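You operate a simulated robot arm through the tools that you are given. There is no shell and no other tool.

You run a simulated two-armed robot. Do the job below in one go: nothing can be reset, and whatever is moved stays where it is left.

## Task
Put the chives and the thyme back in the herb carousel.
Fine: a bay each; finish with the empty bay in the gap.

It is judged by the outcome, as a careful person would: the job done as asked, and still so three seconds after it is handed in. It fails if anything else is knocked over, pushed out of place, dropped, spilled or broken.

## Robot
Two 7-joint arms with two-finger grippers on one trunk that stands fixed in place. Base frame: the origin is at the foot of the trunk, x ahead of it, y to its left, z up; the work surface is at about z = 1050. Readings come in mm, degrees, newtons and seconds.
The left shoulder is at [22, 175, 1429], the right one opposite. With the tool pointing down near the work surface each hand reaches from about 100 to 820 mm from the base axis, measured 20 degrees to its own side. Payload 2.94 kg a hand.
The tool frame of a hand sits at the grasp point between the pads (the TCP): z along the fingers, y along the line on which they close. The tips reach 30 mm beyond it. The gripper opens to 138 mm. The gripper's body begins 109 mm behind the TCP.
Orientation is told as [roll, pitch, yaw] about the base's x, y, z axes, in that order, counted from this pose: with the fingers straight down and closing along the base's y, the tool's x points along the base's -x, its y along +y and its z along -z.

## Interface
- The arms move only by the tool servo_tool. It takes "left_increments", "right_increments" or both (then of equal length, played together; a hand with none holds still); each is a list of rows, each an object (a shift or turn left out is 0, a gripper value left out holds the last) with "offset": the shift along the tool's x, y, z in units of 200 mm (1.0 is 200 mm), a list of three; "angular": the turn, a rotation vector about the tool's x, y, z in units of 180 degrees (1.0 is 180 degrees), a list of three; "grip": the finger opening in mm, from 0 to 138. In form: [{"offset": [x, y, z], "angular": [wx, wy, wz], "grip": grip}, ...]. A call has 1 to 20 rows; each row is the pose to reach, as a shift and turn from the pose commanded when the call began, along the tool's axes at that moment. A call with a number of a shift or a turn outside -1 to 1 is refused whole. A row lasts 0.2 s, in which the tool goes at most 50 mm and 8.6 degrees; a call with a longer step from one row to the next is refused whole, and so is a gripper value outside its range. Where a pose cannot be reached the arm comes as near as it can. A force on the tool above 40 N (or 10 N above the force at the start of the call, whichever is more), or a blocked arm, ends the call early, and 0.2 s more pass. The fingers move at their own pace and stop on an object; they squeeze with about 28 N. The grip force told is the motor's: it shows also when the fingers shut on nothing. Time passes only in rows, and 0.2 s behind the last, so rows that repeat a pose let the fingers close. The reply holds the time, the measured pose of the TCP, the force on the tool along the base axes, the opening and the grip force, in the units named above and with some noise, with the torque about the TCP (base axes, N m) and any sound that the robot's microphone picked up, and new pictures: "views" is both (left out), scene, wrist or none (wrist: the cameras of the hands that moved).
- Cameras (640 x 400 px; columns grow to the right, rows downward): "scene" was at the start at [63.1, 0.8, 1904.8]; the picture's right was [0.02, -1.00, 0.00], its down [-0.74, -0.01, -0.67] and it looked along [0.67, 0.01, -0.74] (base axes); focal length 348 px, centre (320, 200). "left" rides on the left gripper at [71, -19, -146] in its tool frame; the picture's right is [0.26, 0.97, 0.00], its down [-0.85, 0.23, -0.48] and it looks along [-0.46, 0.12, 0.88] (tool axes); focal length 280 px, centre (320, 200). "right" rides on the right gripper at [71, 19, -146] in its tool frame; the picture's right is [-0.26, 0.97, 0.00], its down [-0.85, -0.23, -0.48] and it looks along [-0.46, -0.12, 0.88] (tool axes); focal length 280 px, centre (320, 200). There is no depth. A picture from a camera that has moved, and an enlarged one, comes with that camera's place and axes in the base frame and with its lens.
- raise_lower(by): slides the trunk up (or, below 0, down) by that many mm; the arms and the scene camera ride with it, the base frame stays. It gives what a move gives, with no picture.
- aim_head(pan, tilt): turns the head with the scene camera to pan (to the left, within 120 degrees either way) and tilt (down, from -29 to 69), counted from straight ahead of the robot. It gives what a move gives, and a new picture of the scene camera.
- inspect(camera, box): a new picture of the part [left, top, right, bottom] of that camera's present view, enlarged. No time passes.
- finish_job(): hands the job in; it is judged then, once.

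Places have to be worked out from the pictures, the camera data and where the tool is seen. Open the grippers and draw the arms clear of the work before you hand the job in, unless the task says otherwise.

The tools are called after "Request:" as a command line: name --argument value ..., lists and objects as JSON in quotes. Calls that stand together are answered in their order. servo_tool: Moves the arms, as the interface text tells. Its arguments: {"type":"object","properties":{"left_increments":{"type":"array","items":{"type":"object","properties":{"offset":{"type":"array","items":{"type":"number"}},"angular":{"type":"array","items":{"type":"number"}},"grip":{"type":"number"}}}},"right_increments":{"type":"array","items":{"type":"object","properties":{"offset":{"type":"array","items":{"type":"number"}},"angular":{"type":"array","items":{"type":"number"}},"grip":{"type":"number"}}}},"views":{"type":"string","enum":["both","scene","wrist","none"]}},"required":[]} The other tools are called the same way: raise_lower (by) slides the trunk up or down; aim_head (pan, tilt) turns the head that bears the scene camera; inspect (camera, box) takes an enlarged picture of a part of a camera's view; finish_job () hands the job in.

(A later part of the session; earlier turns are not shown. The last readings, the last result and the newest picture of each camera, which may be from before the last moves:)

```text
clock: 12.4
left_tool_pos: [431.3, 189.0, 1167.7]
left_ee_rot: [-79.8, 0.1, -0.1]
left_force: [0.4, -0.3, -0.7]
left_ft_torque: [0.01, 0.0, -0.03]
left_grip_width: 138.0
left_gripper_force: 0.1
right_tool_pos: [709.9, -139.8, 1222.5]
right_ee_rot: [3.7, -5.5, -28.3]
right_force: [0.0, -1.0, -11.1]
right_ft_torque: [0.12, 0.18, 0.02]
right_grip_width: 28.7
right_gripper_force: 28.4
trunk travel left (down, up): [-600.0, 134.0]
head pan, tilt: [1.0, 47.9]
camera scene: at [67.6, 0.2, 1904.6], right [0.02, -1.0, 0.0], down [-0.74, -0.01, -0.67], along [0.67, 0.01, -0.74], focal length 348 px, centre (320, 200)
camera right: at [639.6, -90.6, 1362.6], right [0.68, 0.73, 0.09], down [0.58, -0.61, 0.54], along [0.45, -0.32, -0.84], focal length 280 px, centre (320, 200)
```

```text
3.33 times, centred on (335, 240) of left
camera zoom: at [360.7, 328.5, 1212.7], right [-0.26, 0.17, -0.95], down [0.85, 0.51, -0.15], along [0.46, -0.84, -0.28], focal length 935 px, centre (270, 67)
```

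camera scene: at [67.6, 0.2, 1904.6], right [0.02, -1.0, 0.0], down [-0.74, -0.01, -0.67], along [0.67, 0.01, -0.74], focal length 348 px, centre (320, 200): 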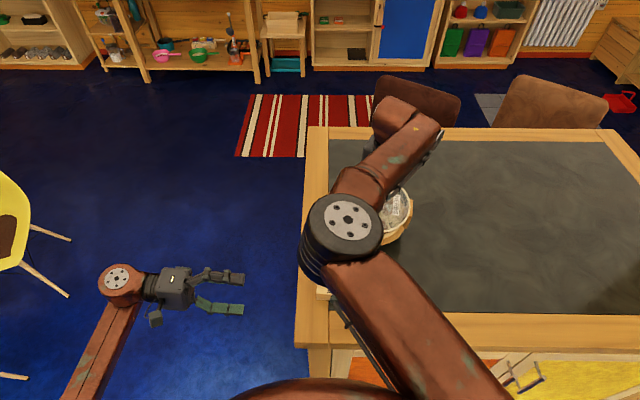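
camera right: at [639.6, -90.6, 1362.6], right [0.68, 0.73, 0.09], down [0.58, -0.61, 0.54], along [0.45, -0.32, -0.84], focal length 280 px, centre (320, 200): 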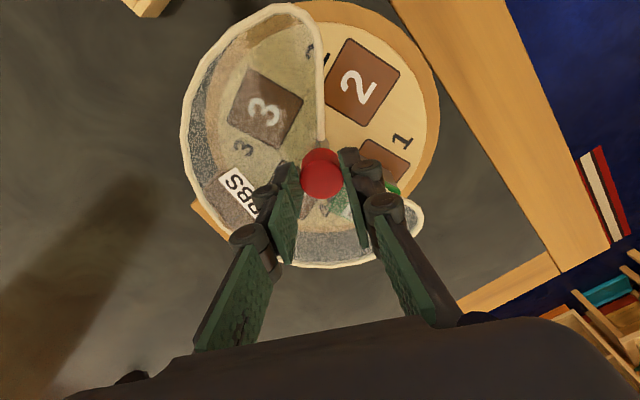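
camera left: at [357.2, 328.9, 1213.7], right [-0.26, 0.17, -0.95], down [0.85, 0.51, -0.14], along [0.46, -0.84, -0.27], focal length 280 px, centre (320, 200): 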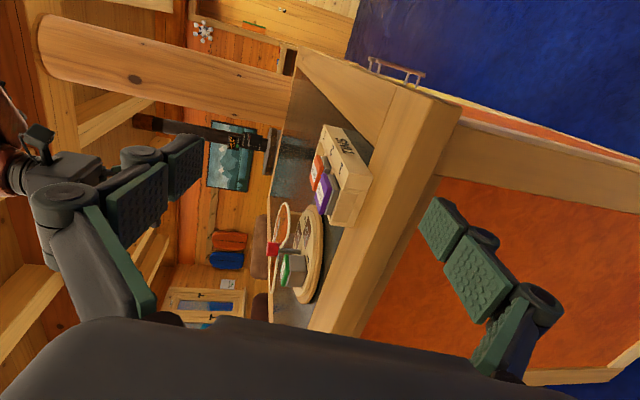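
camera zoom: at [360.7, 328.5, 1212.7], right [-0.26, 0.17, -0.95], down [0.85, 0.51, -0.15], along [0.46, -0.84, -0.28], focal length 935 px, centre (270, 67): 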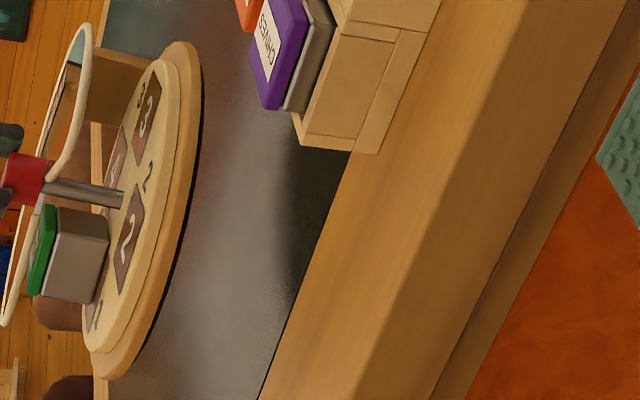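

The carousel hangs level-ish with basil upright in its bay. I now lower it slowly back toward its old spot (TCP ≈(741, -136), yaw -15°, upright), stopping about 12 mm high to check.

Request:
servo_tool --right_increments '[{"offset": [-0.0085, 0.0059, 0.0228], "angular": [0.0014, 0.0027, -0.0061], "grip": 20}, {"offset": [-0.017, 0.0118, 0.0456], "angular": [0.0028, 0.0055, -0.0122], "grip": 20}, {"offset": [-0.0255, 0.0177, 0.0684], "angular": [0.0043, 0.0082, -0.0182], "grip": 20}, {"offset": [-0.034, 0.0236, 0.0912], "angular": [0.0057, 0.011, -0.0243], "grip": 20}, {"offset": [-0.0425, 0.0295, 0.114], "angular": [0.0071, 0.0137, -0.0304], "grip": 20}, {"offset": [-0.051, 0.0354, 0.1368], "angular": [0.0085, 0.0165, -0.0365], "grip": 20}, {"offset": [-0.0595, 0.0414, 0.1597], "angular": [0.0099, 0.0192, -0.0425], "grip": 20}, {"offset": [-0.068, 0.0473, 0.1825], "angular": [0.0113, 0.0219, -0.0486], "grip": 20}]'

Request:
inspect --camera "left" --box '[220, 160, 370, 310]'

```text
clock: 14.2
left_tool_pos: [428.2, 188.7, 1169.3]
left_ee_rot: [-80.0, 0.1, -0.1]
left_force: [-0.1, -0.3, -0.1]
left_ft_torque: [-0.02, 0.03, 0.02]
left_grip_width: 137.9
left_gripper_force: 0.0
right_tool_pos: [728.7, -137.7, 1192.5]
right_ee_rot: [1.1, -2.2, -19.2]
right_force: [0.1, 0.0, -11.0]
right_ft_torque: [0.12, 0.14, 0.03]
right_grip_width: 28.8
right_gripper_force: 28.3
trunk travel left (down, up): [-600.0, 134.0]
head pan, tilt: [1.0, 47.9]
camera scene: at [64.8, 0.6, 1904.7], right [0.02, -1.0, 0.0], down [-0.74, -0.01, -0.67], along [0.67, 0.01, -0.74], focal length 348 px, centre (320, 200)
camera right: at [662.0, -96.3, 1336.4], right [0.57, 0.82, 0.03], down [0.7, -0.5, 0.5], along [0.43, -0.27, -0.86], focal length 280 px, centre (320, 200)
```

scene: 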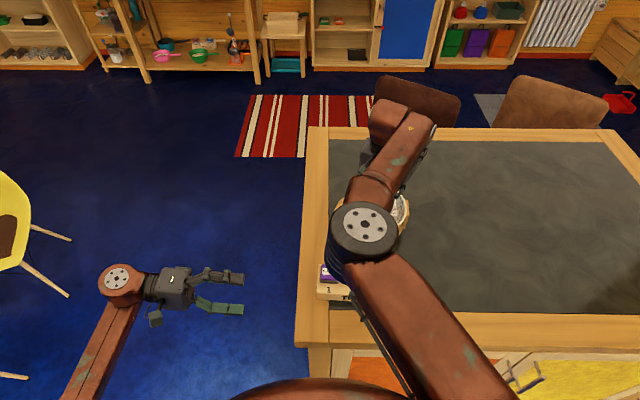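
right: 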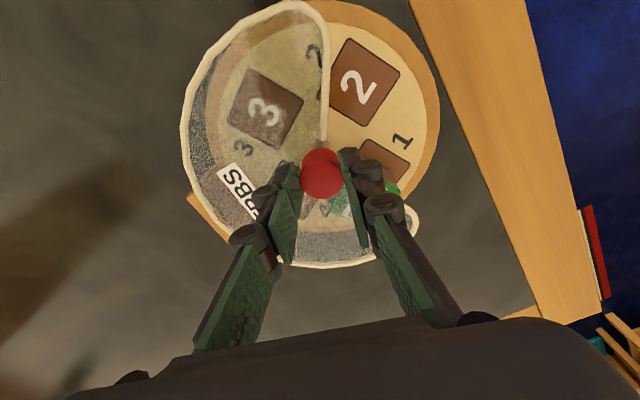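

```text
2.67 times, centred on (295, 235) of left
camera zoom: at [358.6, 328.9, 1213.2], right [-0.26, 0.17, -0.95], down [0.85, 0.51, -0.14], along [0.46, -0.84, -0.28], focal length 748 px, centre (387, 107)
```

zoom: 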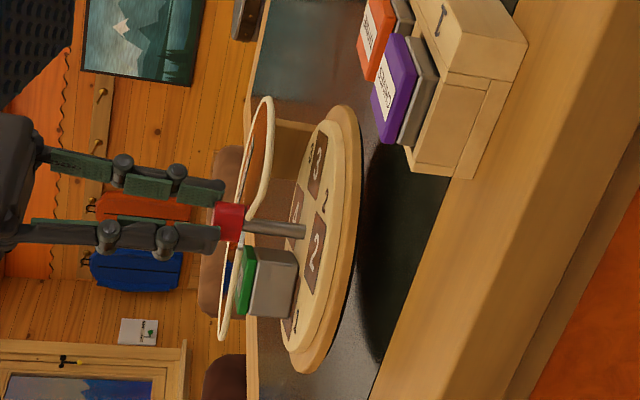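

Descending smoothly, basil upright. Continue to about 9 mm above set-down, levelling out to yaw -15°.

Request:
servo_tool --right_increments '[{"offset": [-0.0124, 0.006, 0.0312], "angular": [0.0015, 0.003, -0.0058], "grip": 20}, {"offset": [-0.0248, 0.012, 0.0625], "angular": [0.003, 0.0061, -0.0117], "grip": 20}, {"offset": [-0.0372, 0.018, 0.0937], "angular": [0.0045, 0.0091, -0.0175], "grip": 20}, {"offset": [-0.0496, 0.024, 0.125], "angular": [0.006, 0.0122, -0.0233], "grip": 20}, {"offset": [-0.0496, 0.024, 0.125], "angular": [0.006, 0.0122, -0.0233], "grip": 20}]' --views "wrist"

Request:
inspect --camera "left" --box '[230, 180, 350, 310]'

Request:
inspect --camera "right" --box '[160, 0, 460, 280]'

```text
clock: 15.4
left_tool_pos: [428.3, 189.2, 1168.6]
left_ee_rot: [-80.0, 0.0, 0.0]
left_force: [0.8, 0.2, 0.5]
left_ft_torque: [0.03, 0.0, 0.01]
left_grip_width: 138.1
left_gripper_force: 0.1
right_tool_pos: [740.5, -136.1, 1169.3]
right_ee_rot: [-0.1, -0.2, -15.2]
right_force: [-0.7, 0.3, -4.0]
right_ft_torque: [-0.17, -0.46, 0.01]
right_grip_width: 28.8
right_gripper_force: 27.9
trunk travel left (down, up): [-600.0, 134.0]
head pan, tilt: [1.0, 47.9]
camera right: at [676.2, -98.8, 1316.6], right [0.5, 0.86, 0.0], down [0.76, -0.44, 0.48], along [0.41, -0.24, -0.88], focal length 280 px, centre (320, 200)
```

right: 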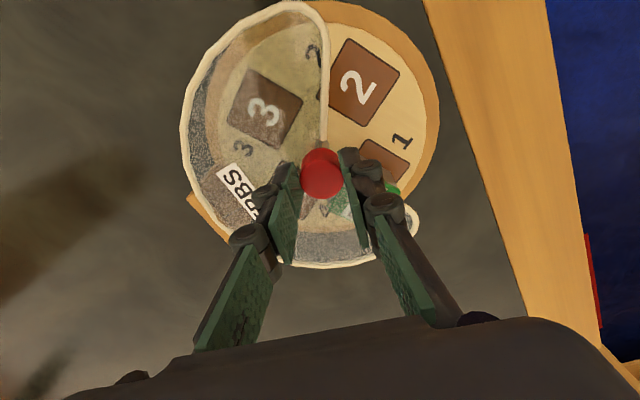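

```text
3.08 times, centred on (290, 245) of left
camera zoom: at [357.7, 329.3, 1213.5], right [-0.26, 0.17, -0.95], down [0.85, 0.51, -0.14], along [0.46, -0.84, -0.28], focal length 863 px, centre (412, 62)
```

zoom: 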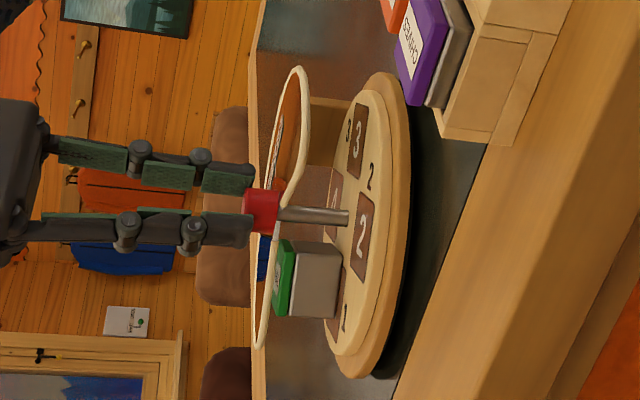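

```text
1.43 times, centred on (310, 140) of right
camera zoom: at [676.2, -98.8, 1316.6], right [0.5, 0.86, 0.0], down [0.76, -0.44, 0.48], along [0.41, -0.24, -0.88], focal length 401 px, centre (334, 286)
```

zoom: 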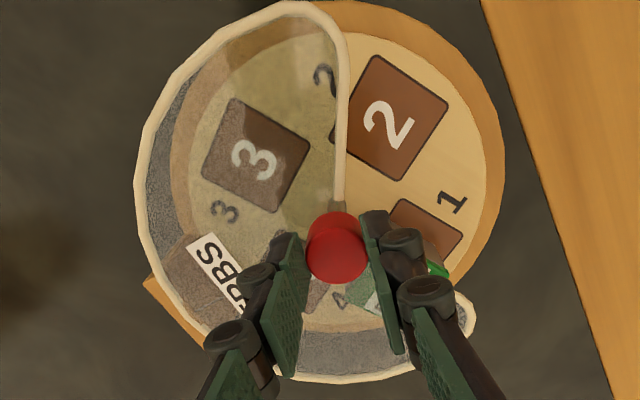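

The load has dropped from 11 N to 4 N, so the base is touching the table at one edge, and its place and heading match the original to ~2 mm / 2°. I lower further in 2 mm steps.

Request:
servo_tool --right_increments '[{"offset": [0, 0, 0.01], "grip": 20}, {"offset": [0, 0, 0.02], "grip": 20}, {"offset": [0, 0, 0.03], "grip": 20}, {"offset": [0, 0, 0.03], "grip": 20}]' --views "none"

Request:
inspect --camera "left" --box '[250, 190, 350, 310]'

```text
clock: 16.4
left_tool_pos: [425.3, 189.3, 1170.3]
left_ee_rot: [-80.0, -0.1, -0.1]
left_force: [0.6, 0.1, 0.5]
left_ft_torque: [0.01, -0.02, 0.01]
left_grip_width: 137.8
left_gripper_force: 0.0
right_tool_pos: [738.3, -134.6, 1167.0]
right_ee_rot: [-0.1, -0.4, -15.1]
right_force: [-8.7, 1.3, 18.4]
right_ft_torque: [0.08, 0.45, -0.02]
right_grip_width: 28.5
right_gripper_force: 27.9
trunk travel left (down, up): [-600.0, 134.0]
head pan, tilt: [1.0, 47.9]
```

```text
3.33 times, centred on (300, 250) of left
camera zoom: at [355.2, 329.7, 1214.3], right [-0.26, 0.17, -0.95], down [0.85, 0.51, -0.14], along [0.46, -0.84, -0.27], focal length 935 px, centre (387, 33)
```

zoom: 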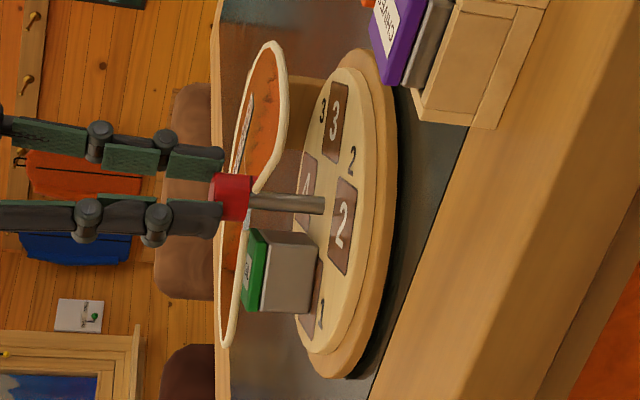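

It's resting on the table now (pressing +18 N). I ease up ~4 mm to relieve the load and then open the fingers.

Request:
servo_tool --right_increments '[{"offset": [0, 0, -0.01], "grip": 20}, {"offset": [0, 0, -0.018], "grip": 20}, {"offset": [0, 0, -0.018], "grip": 32}, {"offset": [0, 0, -0.018], "grip": 45}, {"offset": [0, 0, -0.018], "grip": 60}, {"offset": [0, 0, -0.018], "grip": 60}]' --views "wrist"

Request:
inspect --camera "left" --box '[250, 190, 350, 310]'

```text
clock: 17.8
left_tool_pos: [427.1, 188.1, 1169.7]
left_ee_rot: [-80.1, -0.1, 0.0]
left_force: [1.0, -0.3, -0.2]
left_ft_torque: [-0.01, 0.0, 0.02]
left_grip_width: 138.0
left_gripper_force: 0.1
right_tool_pos: [739.8, -134.4, 1166.3]
right_ee_rot: [-0.1, -0.2, -15.1]
right_force: [0.0, -0.8, -0.5]
right_ft_torque: [0.0, -0.01, 0.03]
right_grip_width: 60.4
right_gripper_force: 0.0
trunk travel left (down, up): [-600.0, 134.0]
head pan, tilt: [1.0, 47.9]
camera right: at [675.4, -97.8, 1313.4], right [0.5, 0.86, 0.0], down [0.76, -0.44, 0.48], along [0.41, -0.24, -0.88], focal length 280 px, centre (320, 200)
```

right: 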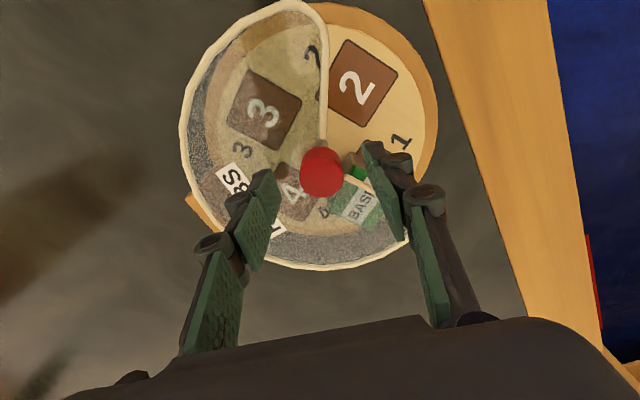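

```text
3.33 times, centred on (300, 250) of left
camera zoom: at [357.3, 329.4, 1213.5], right [-0.26, 0.17, -0.95], down [0.85, 0.51, -0.14], along [0.46, -0.84, -0.28], focal length 935 px, centre (387, 33)
```

zoom: 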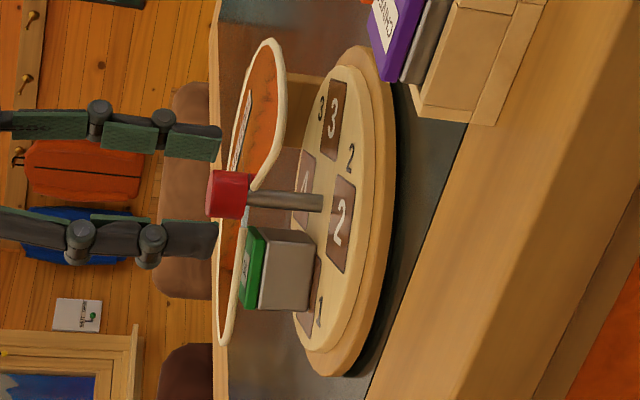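

The carousel stands free again. I zoom in on basil — it may not be fully seated in bay 1.

Request:
inspect --camera "left" --box '[285, 245, 325, 300]'

Request:
inspect --camera "right" --box '[270, 120, 440, 250]'

```text
7.27 times, centred on (305, 272) of left
camera zoom: at [357.3, 329.4, 1213.5], right [-0.26, 0.17, -0.95], down [0.85, 0.51, -0.14], along [0.46, -0.84, -0.28], focal length 2039 px, centre (429, -327)
```

zoom: 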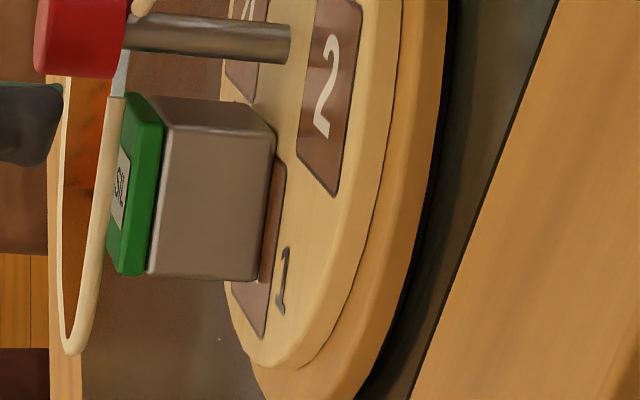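

```text
3.08 times, centred on (355, 185) of right
camera zoom: at [675.4, -97.8, 1313.4], right [0.5, 0.86, 0.0], down [0.76, -0.44, 0.48], along [0.41, -0.24, -0.88], focal length 863 px, centre (212, 246)
```

zoom: 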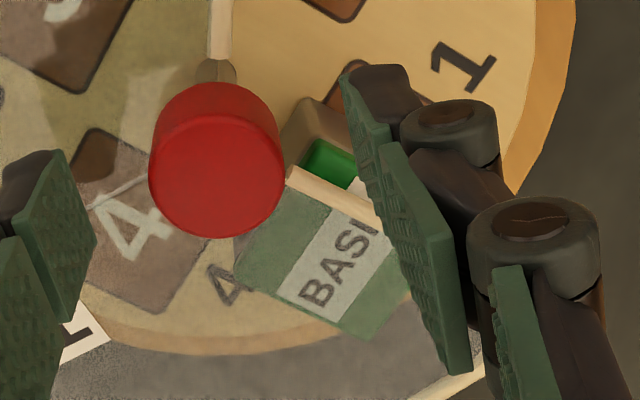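

Basil has slid partly out of bay 1 (inward) while the carousel was tilted. I'll turn the table back 60° so bay 1 and basil face the gap again, then re-seat it. The knob is centred, so I go down 7 mm, grip, and turn back through angles I know are reachable.

Request:
servo_tool --right_increments '[{"offset": [0, 0, 0.018], "grip": 60}, {"offset": [0, 0, 0.035], "grip": 60}, {"offset": [0, 0, 0.035], "grip": 20}, {"offset": [0, 0, 0.035], "grip": 20}, {"offset": [0, 0, 0.035], "grip": 20}, {"offset": [0, 0, 0.035], "grip": 20}]' --views "none"

Request:
inspect --camera "left" --box '[250, 190, 350, 310]'

```text
clock: 19.2
left_tool_pos: [427.5, 189.5, 1169.6]
left_ee_rot: [-79.9, 0.0, 0.0]
left_force: [0.0, 0.8, 0.5]
left_ft_torque: [-0.02, 0.02, 0.01]
left_grip_width: 137.8
left_gripper_force: 0.1
right_tool_pos: [741.9, -135.6, 1159.5]
right_ee_rot: [-0.2, -0.1, -15.0]
right_force: [0.8, -0.1, -0.3]
right_ft_torque: [-0.02, -0.13, -0.02]
right_grip_width: 28.4
right_gripper_force: 27.4
trunk travel left (down, up): [-600.0, 134.0]
head pan, tilt: [1.0, 47.9]
```

```text
3.33 times, centred on (300, 250) of left
camera zoom: at [357.6, 329.3, 1213.4], right [-0.26, 0.17, -0.95], down [0.85, 0.51, -0.14], along [0.46, -0.84, -0.28], focal length 935 px, centre (387, 33)
```

zoom: 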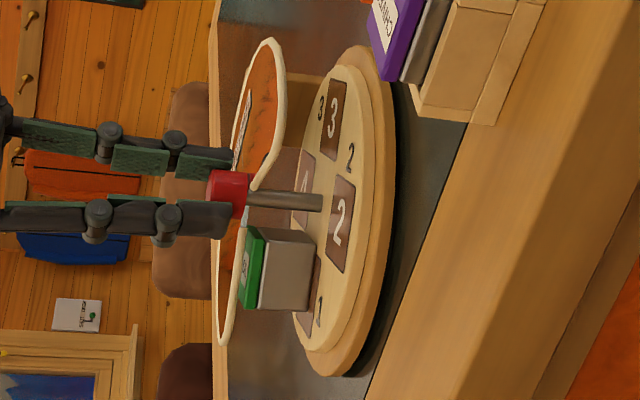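

Well gripped, side loads near zero. Now turn back +60° slowly (4° per row).

Request:
servo_tool --right_increments '[{"angular": [0, 0, -0.0222], "grip": 20}, {"angular": [0, 0, -0.0444], "grip": 20}, {"angular": [0, 0, -0.0667], "grip": 20}, {"angular": [0, 0, -0.0889], "grip": 20}, {"angular": [0, 0, -0.1111], "grip": 20}, {"angular": [0, 0, -0.1333], "grip": 20}, {"angular": [0, 0, -0.1556], "grip": 20}, {"angular": [0, 0, -0.1778], "grip": 20}, {"angular": [0, 0, -0.2], "grip": 20}, {"angular": [0, 0, -0.2222], "grip": 20}, {"angular": [0, 0, -0.2444], "grip": 20}, {"angular": [0, 0, -0.2667], "grip": 20}, {"angular": [0, 0, -0.2889], "grip": 20}, {"angular": [0, 0, -0.3111], "grip": 20}, {"angular": [0, 0, -0.3333], "grip": 20}]' --views "wrist"

Request:
inspect --camera "left" --box '[250, 190, 350, 310]'

```text
clock: 22.4
left_tool_pos: [428.2, 189.3, 1168.0]
left_ee_rot: [-80.0, 0.0, 0.0]
left_force: [0.1, 0.2, -0.4]
left_ft_torque: [-0.01, 0.0, 0.0]
left_grip_width: 138.0
left_gripper_force: 0.1
right_tool_pos: [741.1, -135.5, 1158.9]
right_ee_rot: [-0.3, 0.0, 44.8]
right_force: [3.1, -0.9, 0.1]
right_ft_torque: [0.18, -0.43, -0.04]
right_grip_width: 28.6
right_gripper_force: 28.4
trunk travel left (down, up): [-600.0, 134.0]
head pan, tilt: [1.0, 47.9]
camera right: at [676.3, -172.0, 1305.9], right [-0.5, 0.87, 0.0], down [0.76, 0.44, 0.48], along [0.42, 0.23, -0.88], focal length 280 px, centre (320, 200)
```

right: 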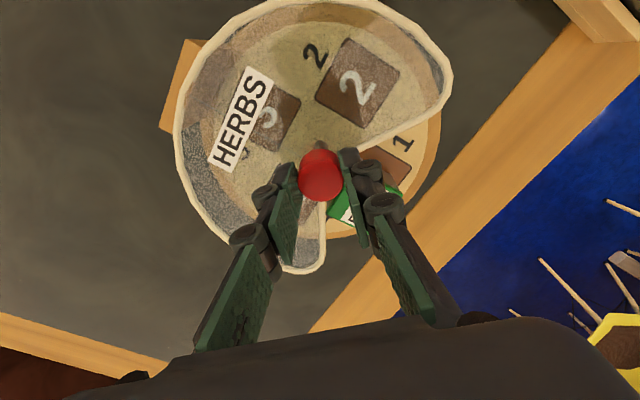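

```text
3.33 times, centred on (300, 250) of left
camera zoom: at [358.0, 329.1, 1213.4], right [-0.26, 0.17, -0.95], down [0.85, 0.51, -0.14], along [0.46, -0.84, -0.28], focal length 935 px, centre (387, 33)
```

zoom: 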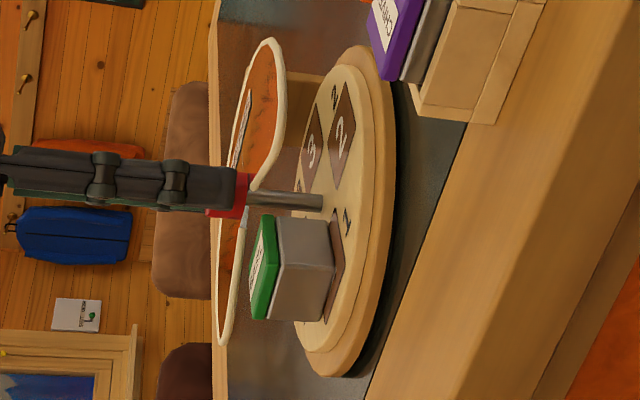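

Turntable is back with bay 1 in the gap, and the cover/base sit as originally. I open, rise, and turn the hand to yaw 90° in free air (to grip tins along x) and look down at the gap.

Request:
servo_tool --right_increments '[{"grip": 35}, {"grip": 50}, {"grip": 64}, {"offset": [0, 0, -0.12], "grip": 70}, {"offset": [0, 0, -0.26], "grip": 80}, {"offset": [0, 0, -0.4], "grip": 80}, {"offset": [0, 0, -0.5], "angular": [0, 0, -0.0417], "grip": 80}, {"offset": [0, 0, -0.5], "angular": [0, 0, -0.0833], "grip": 80}, {"offset": [0, 0, -0.5], "angular": [0, 0, -0.125], "grip": 80}, {"offset": [0, 0, -0.5], "angular": [0, 0, -0.1667], "grip": 80}, {"offset": [0, 0, -0.5], "angular": [0, 0, -0.2083], "grip": 80}, {"offset": [0, 0, -0.5], "angular": [0, 0, -0.25], "grip": 80}]' --views "both"

Request:
inspect --camera "right" --box '[200, 0, 440, 220]'

Request:
inspect --camera "left" --box '[265, 225, 335, 310]'

```text
clock: 25.0
left_tool_pos: [428.2, 189.4, 1168.0]
left_ee_rot: [-80.0, 0.0, 0.0]
left_force: [0.1, 0.6, -0.3]
left_ft_torque: [0.02, 0.0, 0.01]
left_grip_width: 138.0
left_gripper_force: 0.0
right_tool_pos: [740.3, -135.8, 1259.2]
right_ee_rot: [-0.1, 0.1, 89.9]
right_force: [0.0, 0.4, -0.9]
right_ft_torque: [-0.03, 0.0, -0.01]
right_grip_width: 80.0
right_gripper_force: 0.1
trunk travel left (down, up): [-600.0, 134.0]
head pan, tilt: [1.0, 47.9]
camera scene: at [63.0, 1.2, 1904.8], right [0.02, -1.0, 0.0], down [-0.74, -0.01, -0.67], along [0.67, 0.01, -0.74], focal length 348 px, centre (320, 200)
camera right: at [720.0, -206.0, 1406.2], right [-0.96, 0.26, 0.0], down [0.23, 0.85, 0.47], along [0.13, 0.46, -0.88], focal length 280 px, centre (320, 200)
```

scene: 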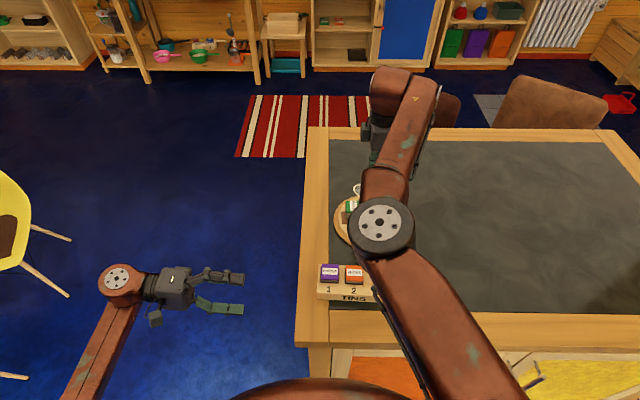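
right: 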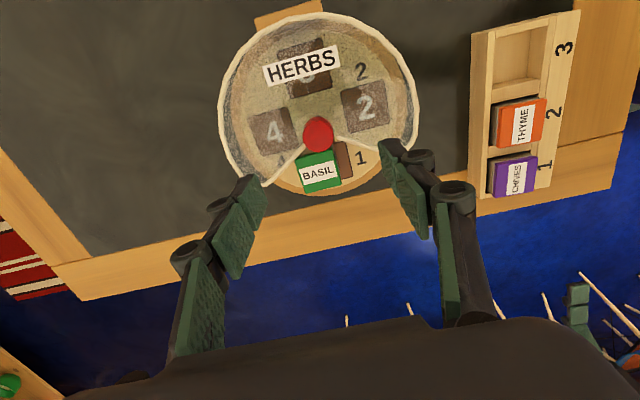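

```text
1.82 times, centred on (320, 110) of right
camera zoom: at [720.0, -206.0, 1406.2], right [-0.96, 0.26, 0.0], down [0.23, 0.85, 0.47], along [0.13, 0.46, -0.88], focal length 510 px, centre (320, 364)
```

zoom: 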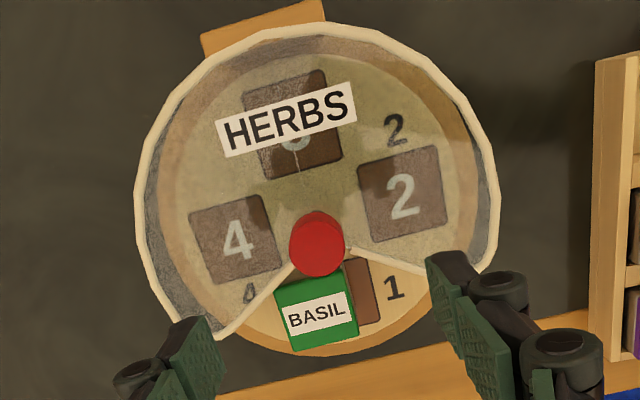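

```text
4.71 times, centred on (300, 268) of left
camera zoom: at [357.6, 329.3, 1213.4], right [-0.26, 0.17, -0.95], down [0.85, 0.51, -0.14], along [0.46, -0.84, -0.28], focal length 1320 px, centre (414, -118)
```

zoom: 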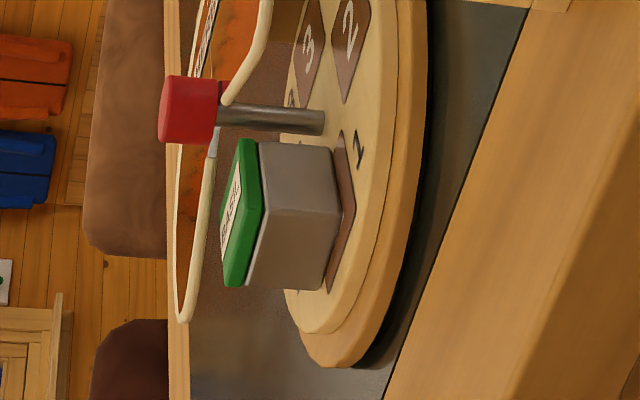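

Yaw 90° works and gives a clear view. Bays are ~49 mm squares; bay 1's centre is ≈(742, -80.6), while basil (≈44 mm, upright) is at ≈(755.5, -88.4), so it needs to go back by (-13.5, +8). I move above basil, slightly to the +y of its centre to stay clear of the cover edges, and come down partway to check.

Request:
servo_tool --right_increments '[{"offset": [-0.136, -0.037, 0.0], "grip": 62}, {"offset": [-0.2715, -0.074, 0.0], "grip": 62}, {"offset": [-0.2715, -0.074, 0.2], "grip": 62}, {"offset": [-0.2715, -0.074, 0.395], "grip": 62}, {"offset": [-0.2715, -0.074, 0.395], "grip": 62}]' --views "wrist"

Request:
inspect --camera "right" --box '[220, 60, 420, 240]'

Request:
inspect --camera "left" --box '[240, 200, 340, 310]'

```text
clock: 26.2
left_tool_pos: [427.2, 187.1, 1168.7]
left_ee_rot: [-80.1, 0.1, -0.1]
left_force: [-0.2, -0.4, 0.0]
left_ft_torque: [0.01, 0.0, 0.02]
left_grip_width: 138.0
left_gripper_force: 0.2
right_tool_pos: [754.6, -82.7, 1179.8]
right_ee_rot: [0.0, 0.1, 89.9]
right_force: [0.6, 0.6, 0.7]
right_ft_torque: [0.02, 0.0, 0.03]
right_grip_width: 61.8
right_gripper_force: 0.1
trunk travel left (down, up): [-600.0, 134.0]
head pan, tilt: [1.0, 47.9]
camera right: at [734.8, -152.6, 1326.3], right [-0.96, 0.26, 0.0], down [0.23, 0.85, 0.47], along [0.13, 0.46, -0.88], focal length 280 px, centre (320, 200)
```

right: 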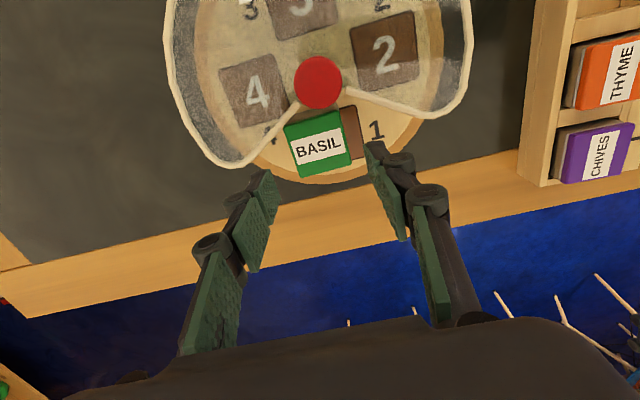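

```text
2.22 times, centred on (320, 150) of right
camera zoom: at [734.8, -152.6, 1326.3], right [-0.96, 0.26, 0.0], down [0.23, 0.85, 0.47], along [0.13, 0.46, -0.88], focal length 623 px, centre (320, 311)
```

zoom: 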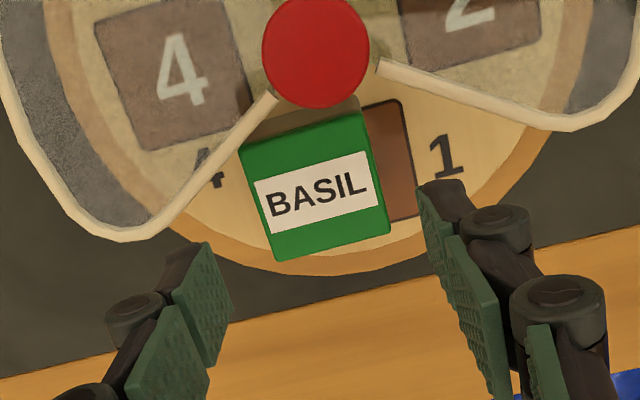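

```text
3.64 times, centred on (290, 255) of left
camera zoom: at [357.0, 329.1, 1213.7], right [-0.26, 0.17, -0.95], down [0.85, 0.51, -0.14], along [0.46, -0.84, -0.28], focal length 1020 px, centre (429, 0)
```

zoom: 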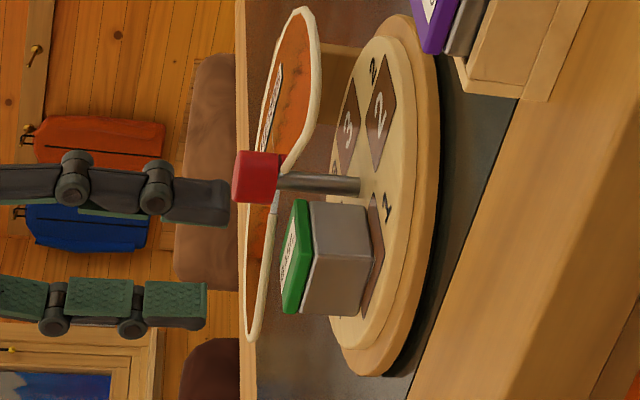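

Basil confirmed at ≈(755.8, -86.5); fingers straddle it. I narrow to 54 mm for cover clearance, shift 3 mm outward, go down to TCP z≈1124, and watch for contact.

Request:
servo_tool --right_increments '[{"offset": [-0.015, -0.001, 0.0], "grip": 54}, {"offset": [-0.015, -0.001, 0.1], "grip": 54}, {"offset": [-0.015, -0.001, 0.2], "grip": 54}, {"offset": [-0.015, -0.001, 0.28], "grip": 54}, {"offset": [-0.015, -0.001, 0.28], "grip": 54}]' --views "wrist"

Request:
inspect --camera "left" --box '[240, 200, 340, 310]'

Request:
inspect --camera "right" --box '[220, 60, 420, 240]'

```text
clock: 27.4
left_tool_pos: [428.2, 189.6, 1170.0]
left_ee_rot: [-80.0, 0.0, 0.0]
left_force: [-0.3, -0.1, 0.4]
left_ft_torque: [0.01, -0.01, -0.01]
left_grip_width: 138.2
left_gripper_force: 0.0
right_tool_pos: [756.6, -76.3, 1124.1]
right_ee_rot: [-0.1, 0.1, 90.0]
right_force: [-0.9, -0.9, 0.4]
right_ft_torque: [-0.02, -0.02, 0.0]
right_grip_width: 54.0
right_gripper_force: 0.0
trunk travel left (down, up): [-600.0, 134.0]
head pan, tilt: [1.0, 47.9]
camera right: at [736.6, -148.0, 1270.6], right [-0.96, 0.26, 0.0], down [0.23, 0.85, 0.47], along [0.13, 0.46, -0.88], focal length 280 px, centre (320, 200)
```

right: 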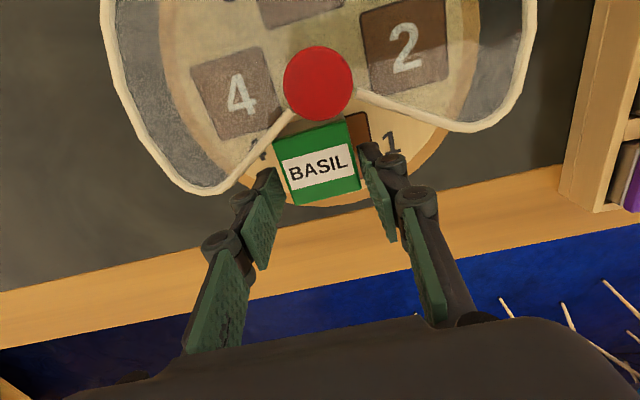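

```text
3.64 times, centred on (290, 255) of left
camera zoom: at [357.5, 329.7, 1213.4], right [-0.26, 0.17, -0.95], down [0.85, 0.51, -0.14], along [0.46, -0.84, -0.28], focal length 1020 px, centre (429, 0)
```

zoom: 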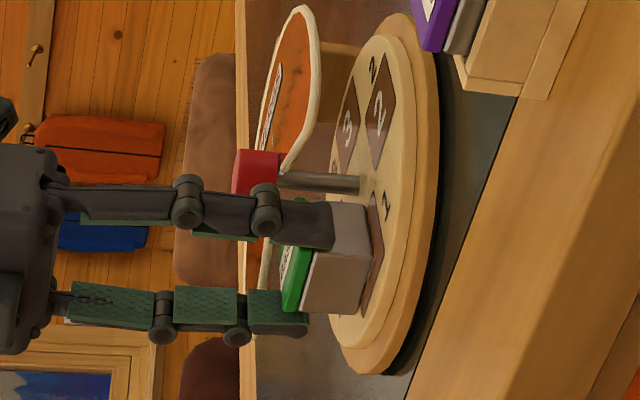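

```text
2.22 times, centred on (320, 150) of right
camera zoom: at [736.6, -148.0, 1270.6], right [-0.96, 0.26, 0.0], down [0.23, 0.85, 0.47], along [0.13, 0.46, -0.88], focal length 623 px, centre (320, 311)
```

zoom: 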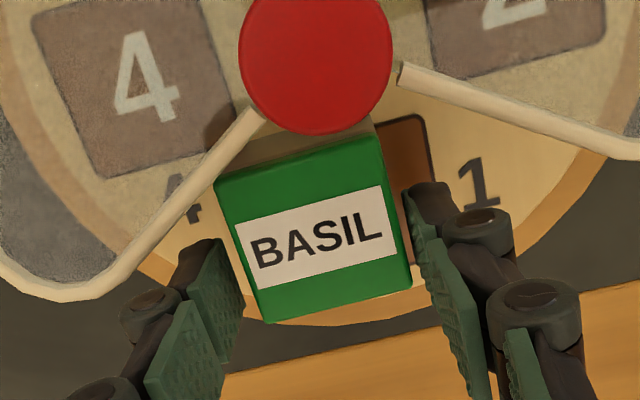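

No contact and the fingers flank basil. I close gently on it and watch the side load.

Request:
servo_tool --right_increments '[{"grip": 48}, {"grip": 40}, {"grip": 36}, {"grip": 36}]' --views "wrist"

Request:
inspect --camera "right" --box '[220, 60, 420, 240]'

```text
clock: 28.4
left_tool_pos: [428.0, 189.2, 1169.2]
left_ee_rot: [-80.0, 0.0, -0.1]
left_force: [0.4, 0.2, -0.1]
left_ft_torque: [-0.03, 0.0, -0.01]
left_grip_width: 138.2
left_gripper_force: 0.1
right_tool_pos: [758.4, -78.6, 1124.7]
right_ee_rot: [-0.2, 0.2, 89.9]
right_force: [-0.4, -0.2, 0.0]
right_ft_torque: [-0.01, -0.01, -0.04]
right_grip_width: 44.1
right_gripper_force: 28.0
trunk travel left (down, up): [-600.0, 134.0]
head pan, tilt: [1.0, 47.9]
camera right: at [736.7, -148.5, 1270.6], right [-0.96, 0.26, 0.0], down [0.23, 0.85, 0.47], along [0.13, 0.46, -0.88], focal length 280 px, centre (320, 200)
```

right: 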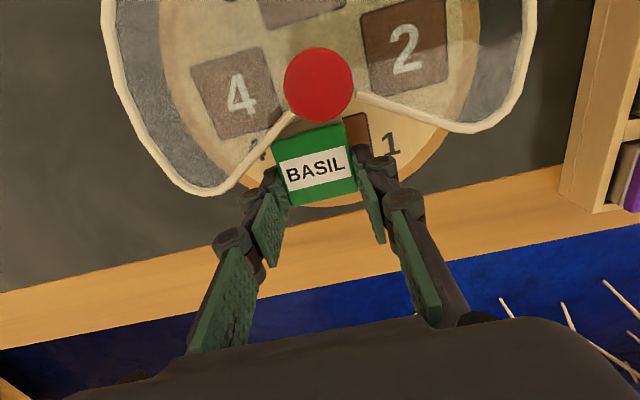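

```text
2.22 times, centred on (320, 150) of right
camera zoom: at [736.7, -148.5, 1270.6], right [-0.96, 0.26, 0.0], down [0.23, 0.85, 0.47], along [0.13, 0.46, -0.88], focal length 623 px, centre (320, 311)
```

zoom: 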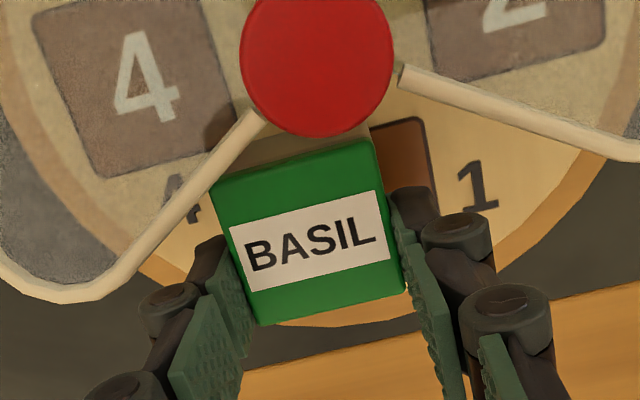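

Basil is held (44.1 mm). I lift it 5 mm, carry it (-12.6, +8.9) with a 2.5° turn to match the bay, and pause to look before lowering.

Request:
servo_tool --right_increments '[{"offset": [0, 0, -0.012], "grip": 36}, {"offset": [0, 0, -0.025], "grip": 36}, {"offset": [-0.015, 0.021, -0.025], "angular": [0, 0, 0.0046], "grip": 36}, {"offset": [-0.03, 0.042, -0.025], "angular": [0, 0, 0.0093], "grip": 36}, {"offset": [-0.0445, 0.063, -0.025], "angular": [0, 0, 0.0139], "grip": 36}, {"offset": [-0.0445, 0.063, -0.025], "angular": [0, 0, 0.0139], "grip": 36}]' --views "wrist"

Request:
inspect --camera "right" --box '[220, 60, 420, 240]'

Request:
inspect --camera "left" --box '[270, 225, 330, 310]'

```text
clock: 29.8
left_tool_pos: [429.6, 190.3, 1169.3]
left_ee_rot: [-80.0, 0.0, -0.1]
left_force: [0.6, -0.1, 0.4]
left_ft_torque: [0.03, 0.0, 0.03]
left_grip_width: 137.9
left_gripper_force: 0.2
right_tool_pos: [743.9, -68.6, 1129.7]
right_ee_rot: [-0.2, 0.1, 87.5]
right_force: [-0.1, -0.8, -0.6]
right_ft_torque: [0.03, 0.0, 0.0]
right_grip_width: 43.9
right_gripper_force: 28.5
trunk travel left (down, up): [-600.0, 134.0]
head pan, tilt: [1.0, 47.9]
camera right: at [720.7, -139.2, 1276.3], right [-0.95, 0.31, 0.0], down [0.27, 0.84, 0.47], along [0.15, 0.45, -0.88], focal length 280 px, centre (320, 200)
```

right: 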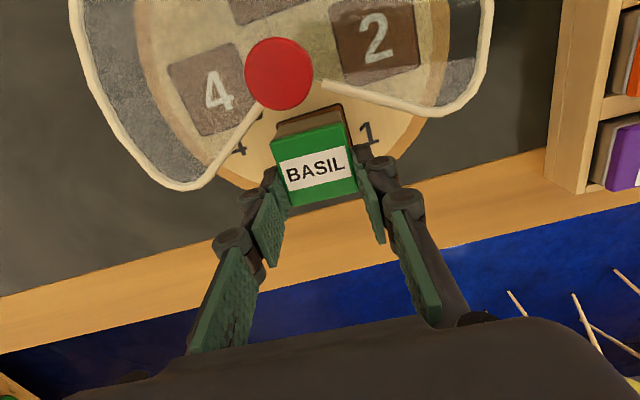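

```text
2.22 times, centred on (320, 150) of right
camera zoom: at [720.7, -139.2, 1276.3], right [-0.95, 0.31, 0.0], down [0.27, 0.84, 0.47], along [0.15, 0.45, -0.88], focal length 623 px, centre (320, 311)
```

zoom: 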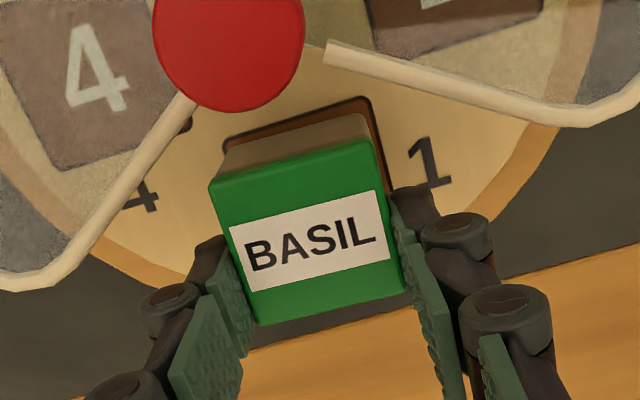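

```text
4.71 times, centred on (300, 268) of left
camera zoom: at [357.9, 329.3, 1213.3], right [-0.26, 0.17, -0.95], down [0.85, 0.51, -0.14], along [0.46, -0.84, -0.28], focal length 1320 px, centre (414, -118)
```

zoom: 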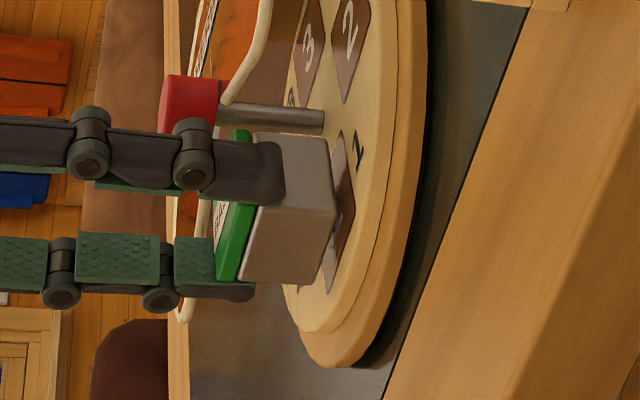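

Basil is aligned over bay 1 to about 1 mm. I lower it slowly until it seats.

Request:
servo_tool --right_increments '[{"offset": [-0.003, 0, 0.01], "grip": 36}, {"offset": [-0.003, 0, 0.018], "grip": 36}, {"offset": [-0.003, 0, 0.026], "grip": 36}, {"offset": [-0.003, 0, 0.034], "grip": 36}, {"offset": [-0.003, 0, 0.034], "grip": 36}]' --views "wrist"

Request:
inspect --camera "right" --box '[220, 60, 420, 240]'

Request:
inspect --camera "left" --box '[270, 225, 330, 310]'

```text
clock: 31.0
left_tool_pos: [427.7, 189.1, 1168.4]
left_ee_rot: [-80.0, -0.1, 0.0]
left_force: [-0.3, -0.5, -0.1]
left_ft_torque: [0.0, -0.02, 0.02]
left_grip_width: 137.9
left_gripper_force: 0.1
right_tool_pos: [743.1, -69.3, 1123.2]
right_ee_rot: [-0.2, 0.1, 87.2]
right_force: [0.4, -0.3, 6.8]
right_ft_torque: [-0.05, 0.04, 0.02]
right_grip_width: 43.9
right_gripper_force: 27.9
trunk travel left (down, up): [-600.0, 134.0]
head pan, tilt: [1.0, 47.9]
camera right: at [719.6, -138.4, 1270.6], right [-0.95, 0.31, 0.0], down [0.27, 0.84, 0.47], along [0.15, 0.45, -0.88], focal length 280 px, centre (320, 200)
```

right: 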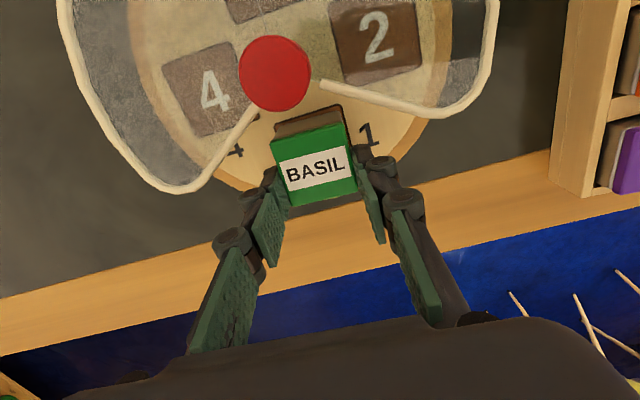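

```text
2.22 times, centred on (320, 150) of right
camera zoom: at [719.6, -138.4, 1270.6], right [-0.95, 0.31, 0.0], down [0.27, 0.84, 0.47], along [0.15, 0.45, -0.88], focal length 623 px, centre (320, 311)
```

zoom: 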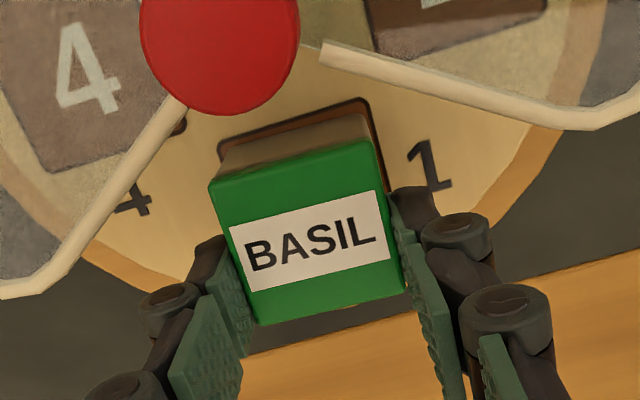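

```text
4.71 times, centred on (300, 268) of left
camera zoom: at [357.2, 329.3, 1213.7], right [-0.26, 0.17, -0.95], down [0.85, 0.51, -0.14], along [0.46, -0.84, -0.28], focal length 1320 px, centre (414, -118)
```

zoom: 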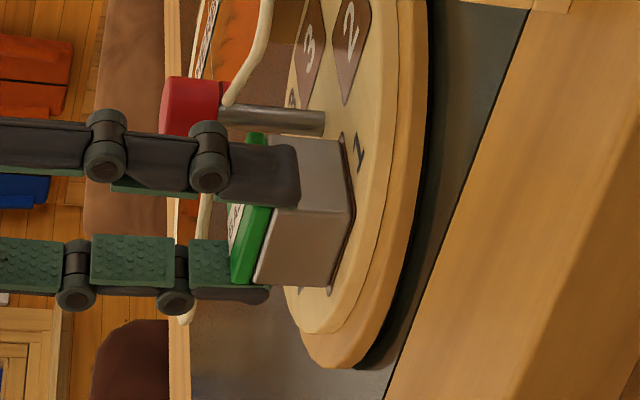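

Basil is seated in bay 1 with the border visible all round (7 N contact). I release it and rise straight up.

Request:
servo_tool --right_increments '[{"offset": [0, 0, -0.005], "grip": 44}, {"offset": [0, 0, -0.005], "grip": 50}, {"offset": [0, 0, -0.005], "grip": 54}, {"offset": [0, 0, -0.005], "grip": 54}, {"offset": [0, 0, -0.08], "grip": 54}, {"offset": [0, 0, -0.2], "grip": 54}, {"offset": [0, 0, -0.4], "grip": 54}, {"offset": [0.1, 0, -0.5], "grip": 70}]' --views "wrist"

Request:
inspect --camera "right" --box '[200, 30, 440, 220]'

Request:
inspect --camera "left" --box '[260, 220, 340, 310]'

```text
clock: 32.8
left_tool_pos: [427.7, 187.9, 1169.6]
left_ee_rot: [-79.9, 0.0, 0.0]
left_force: [-0.2, 0.2, 0.2]
left_ft_torque: [-0.02, -0.01, 0.01]
left_grip_width: 137.8
left_gripper_force: 0.1
right_tool_pos: [740.9, -89.4, 1221.9]
right_ee_rot: [-0.1, 0.1, 87.4]
right_force: [-0.3, -0.2, -0.1]
right_ft_torque: [0.0, 0.01, -0.02]
right_grip_width: 70.1
right_gripper_force: 0.0
trunk travel left (down, up): [-600.0, 134.0]
head pan, tilt: [1.0, 47.9]
camera right: at [717.5, -159.1, 1368.2], right [-0.95, 0.31, 0.0], down [0.27, 0.84, 0.47], along [0.15, 0.45, -0.88], focal length 280 px, centre (320, 200)
```

right: 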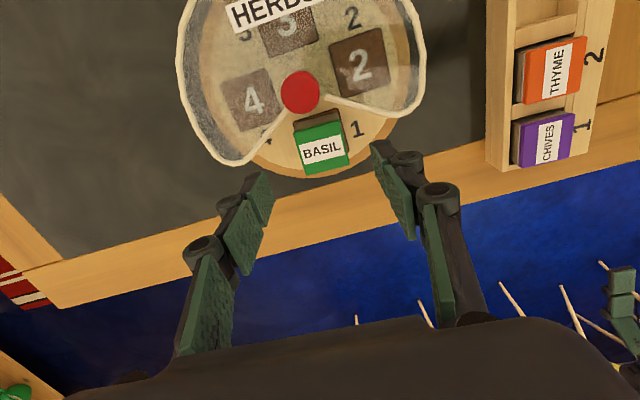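

```text
2.11 times, centred on (320, 125) of right
camera zoom: at [717.5, -159.1, 1368.2], right [-0.95, 0.31, 0.0], down [0.27, 0.84, 0.47], along [0.15, 0.45, -0.88], focal length 590 px, centre (320, 358)
```

zoom: 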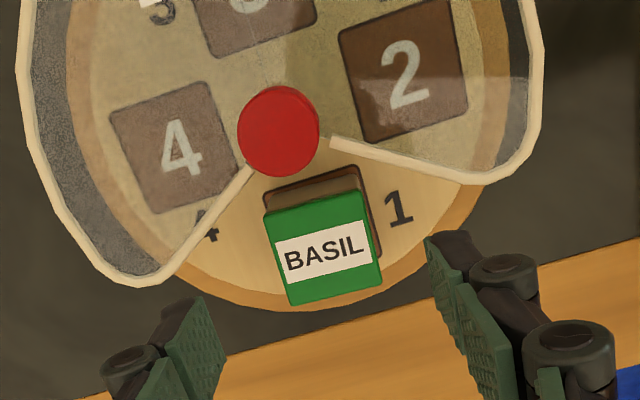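

```text
4.44 times, centred on (300, 265) of left
camera zoom: at [357.5, 328.6, 1213.7], right [-0.26, 0.17, -0.95], down [0.85, 0.51, -0.14], along [0.46, -0.84, -0.28], focal length 1246 px, centre (409, -89)
```

zoom: 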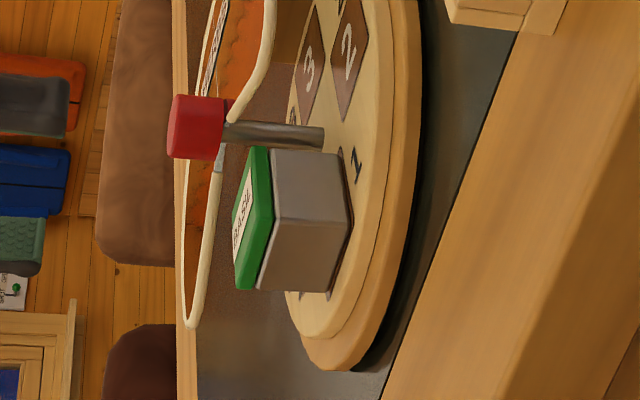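

Basil is back in bay 1, upright and seated. Now I go over the knob at yaw ≈77°, so that a 90° clockwise turn ends at -13° (known reachable).

Request:
servo_tool --right_increments '[{"offset": [0.117, -0.005, 0.0], "angular": [0, 0, 0.029], "grip": 60}, {"offset": [0.2335, -0.0095, 0.0], "angular": [0, 0, 0.0578], "grip": 60}, {"offset": [0.2335, -0.0095, 0.12], "angular": [0, 0, 0.0578], "grip": 60}, {"offset": [0.2335, -0.0095, 0.235], "angular": [0, 0, 0.0578], "grip": 60}, {"offset": [0.2335, -0.0095, 0.235], "angular": [0, 0, 0.0578], "grip": 60}]' --views "wrist"

Request:
inspect --camera "right" --box '[240, 110, 400, 220]'

```text
clock: 34.0
left_tool_pos: [427.6, 188.7, 1168.8]
left_ee_rot: [-80.1, 0.0, 0.0]
left_force: [-0.7, 1.1, 0.2]
left_ft_torque: [0.02, 0.01, -0.02]
left_grip_width: 138.0
left_gripper_force: 0.1
right_tool_pos: [741.6, -135.8, 1175.4]
right_ee_rot: [0.0, 0.0, 76.9]
right_force: [0.7, 0.3, -0.3]
right_ft_torque: [0.01, -0.01, 0.02]
right_grip_width: 60.2
right_gripper_force: 0.0
trunk travel left (down, up): [-600.0, 134.0]
head pan, tilt: [1.0, 47.9]
camera right: at [706.4, -199.3, 1321.3], right [-0.88, 0.47, 0.0], down [0.42, 0.78, 0.47], along [0.23, 0.42, -0.88], focal length 280 px, centre (320, 200)
```

right: 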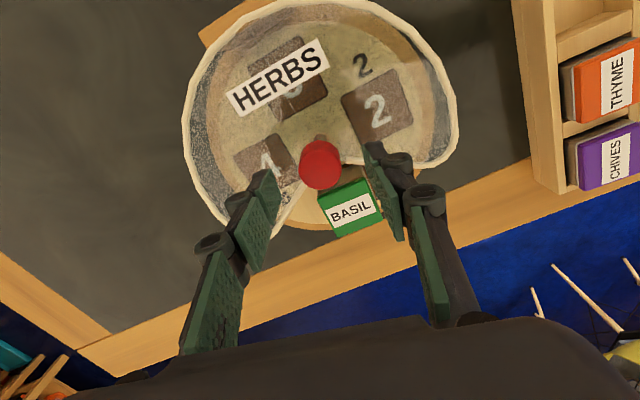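

```text
3.64 times, centred on (320, 165) of right
camera zoom: at [706.4, -199.3, 1321.3], right [-0.88, 0.47, 0.0], down [0.42, 0.78, 0.47], along [0.23, 0.42, -0.88], focal length 1020 px, centre (320, 327)
```

zoom: 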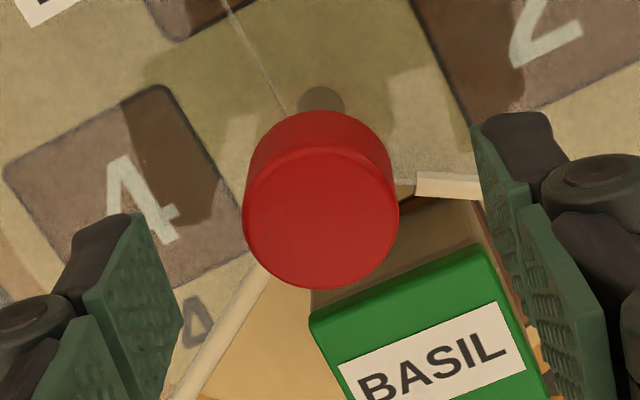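

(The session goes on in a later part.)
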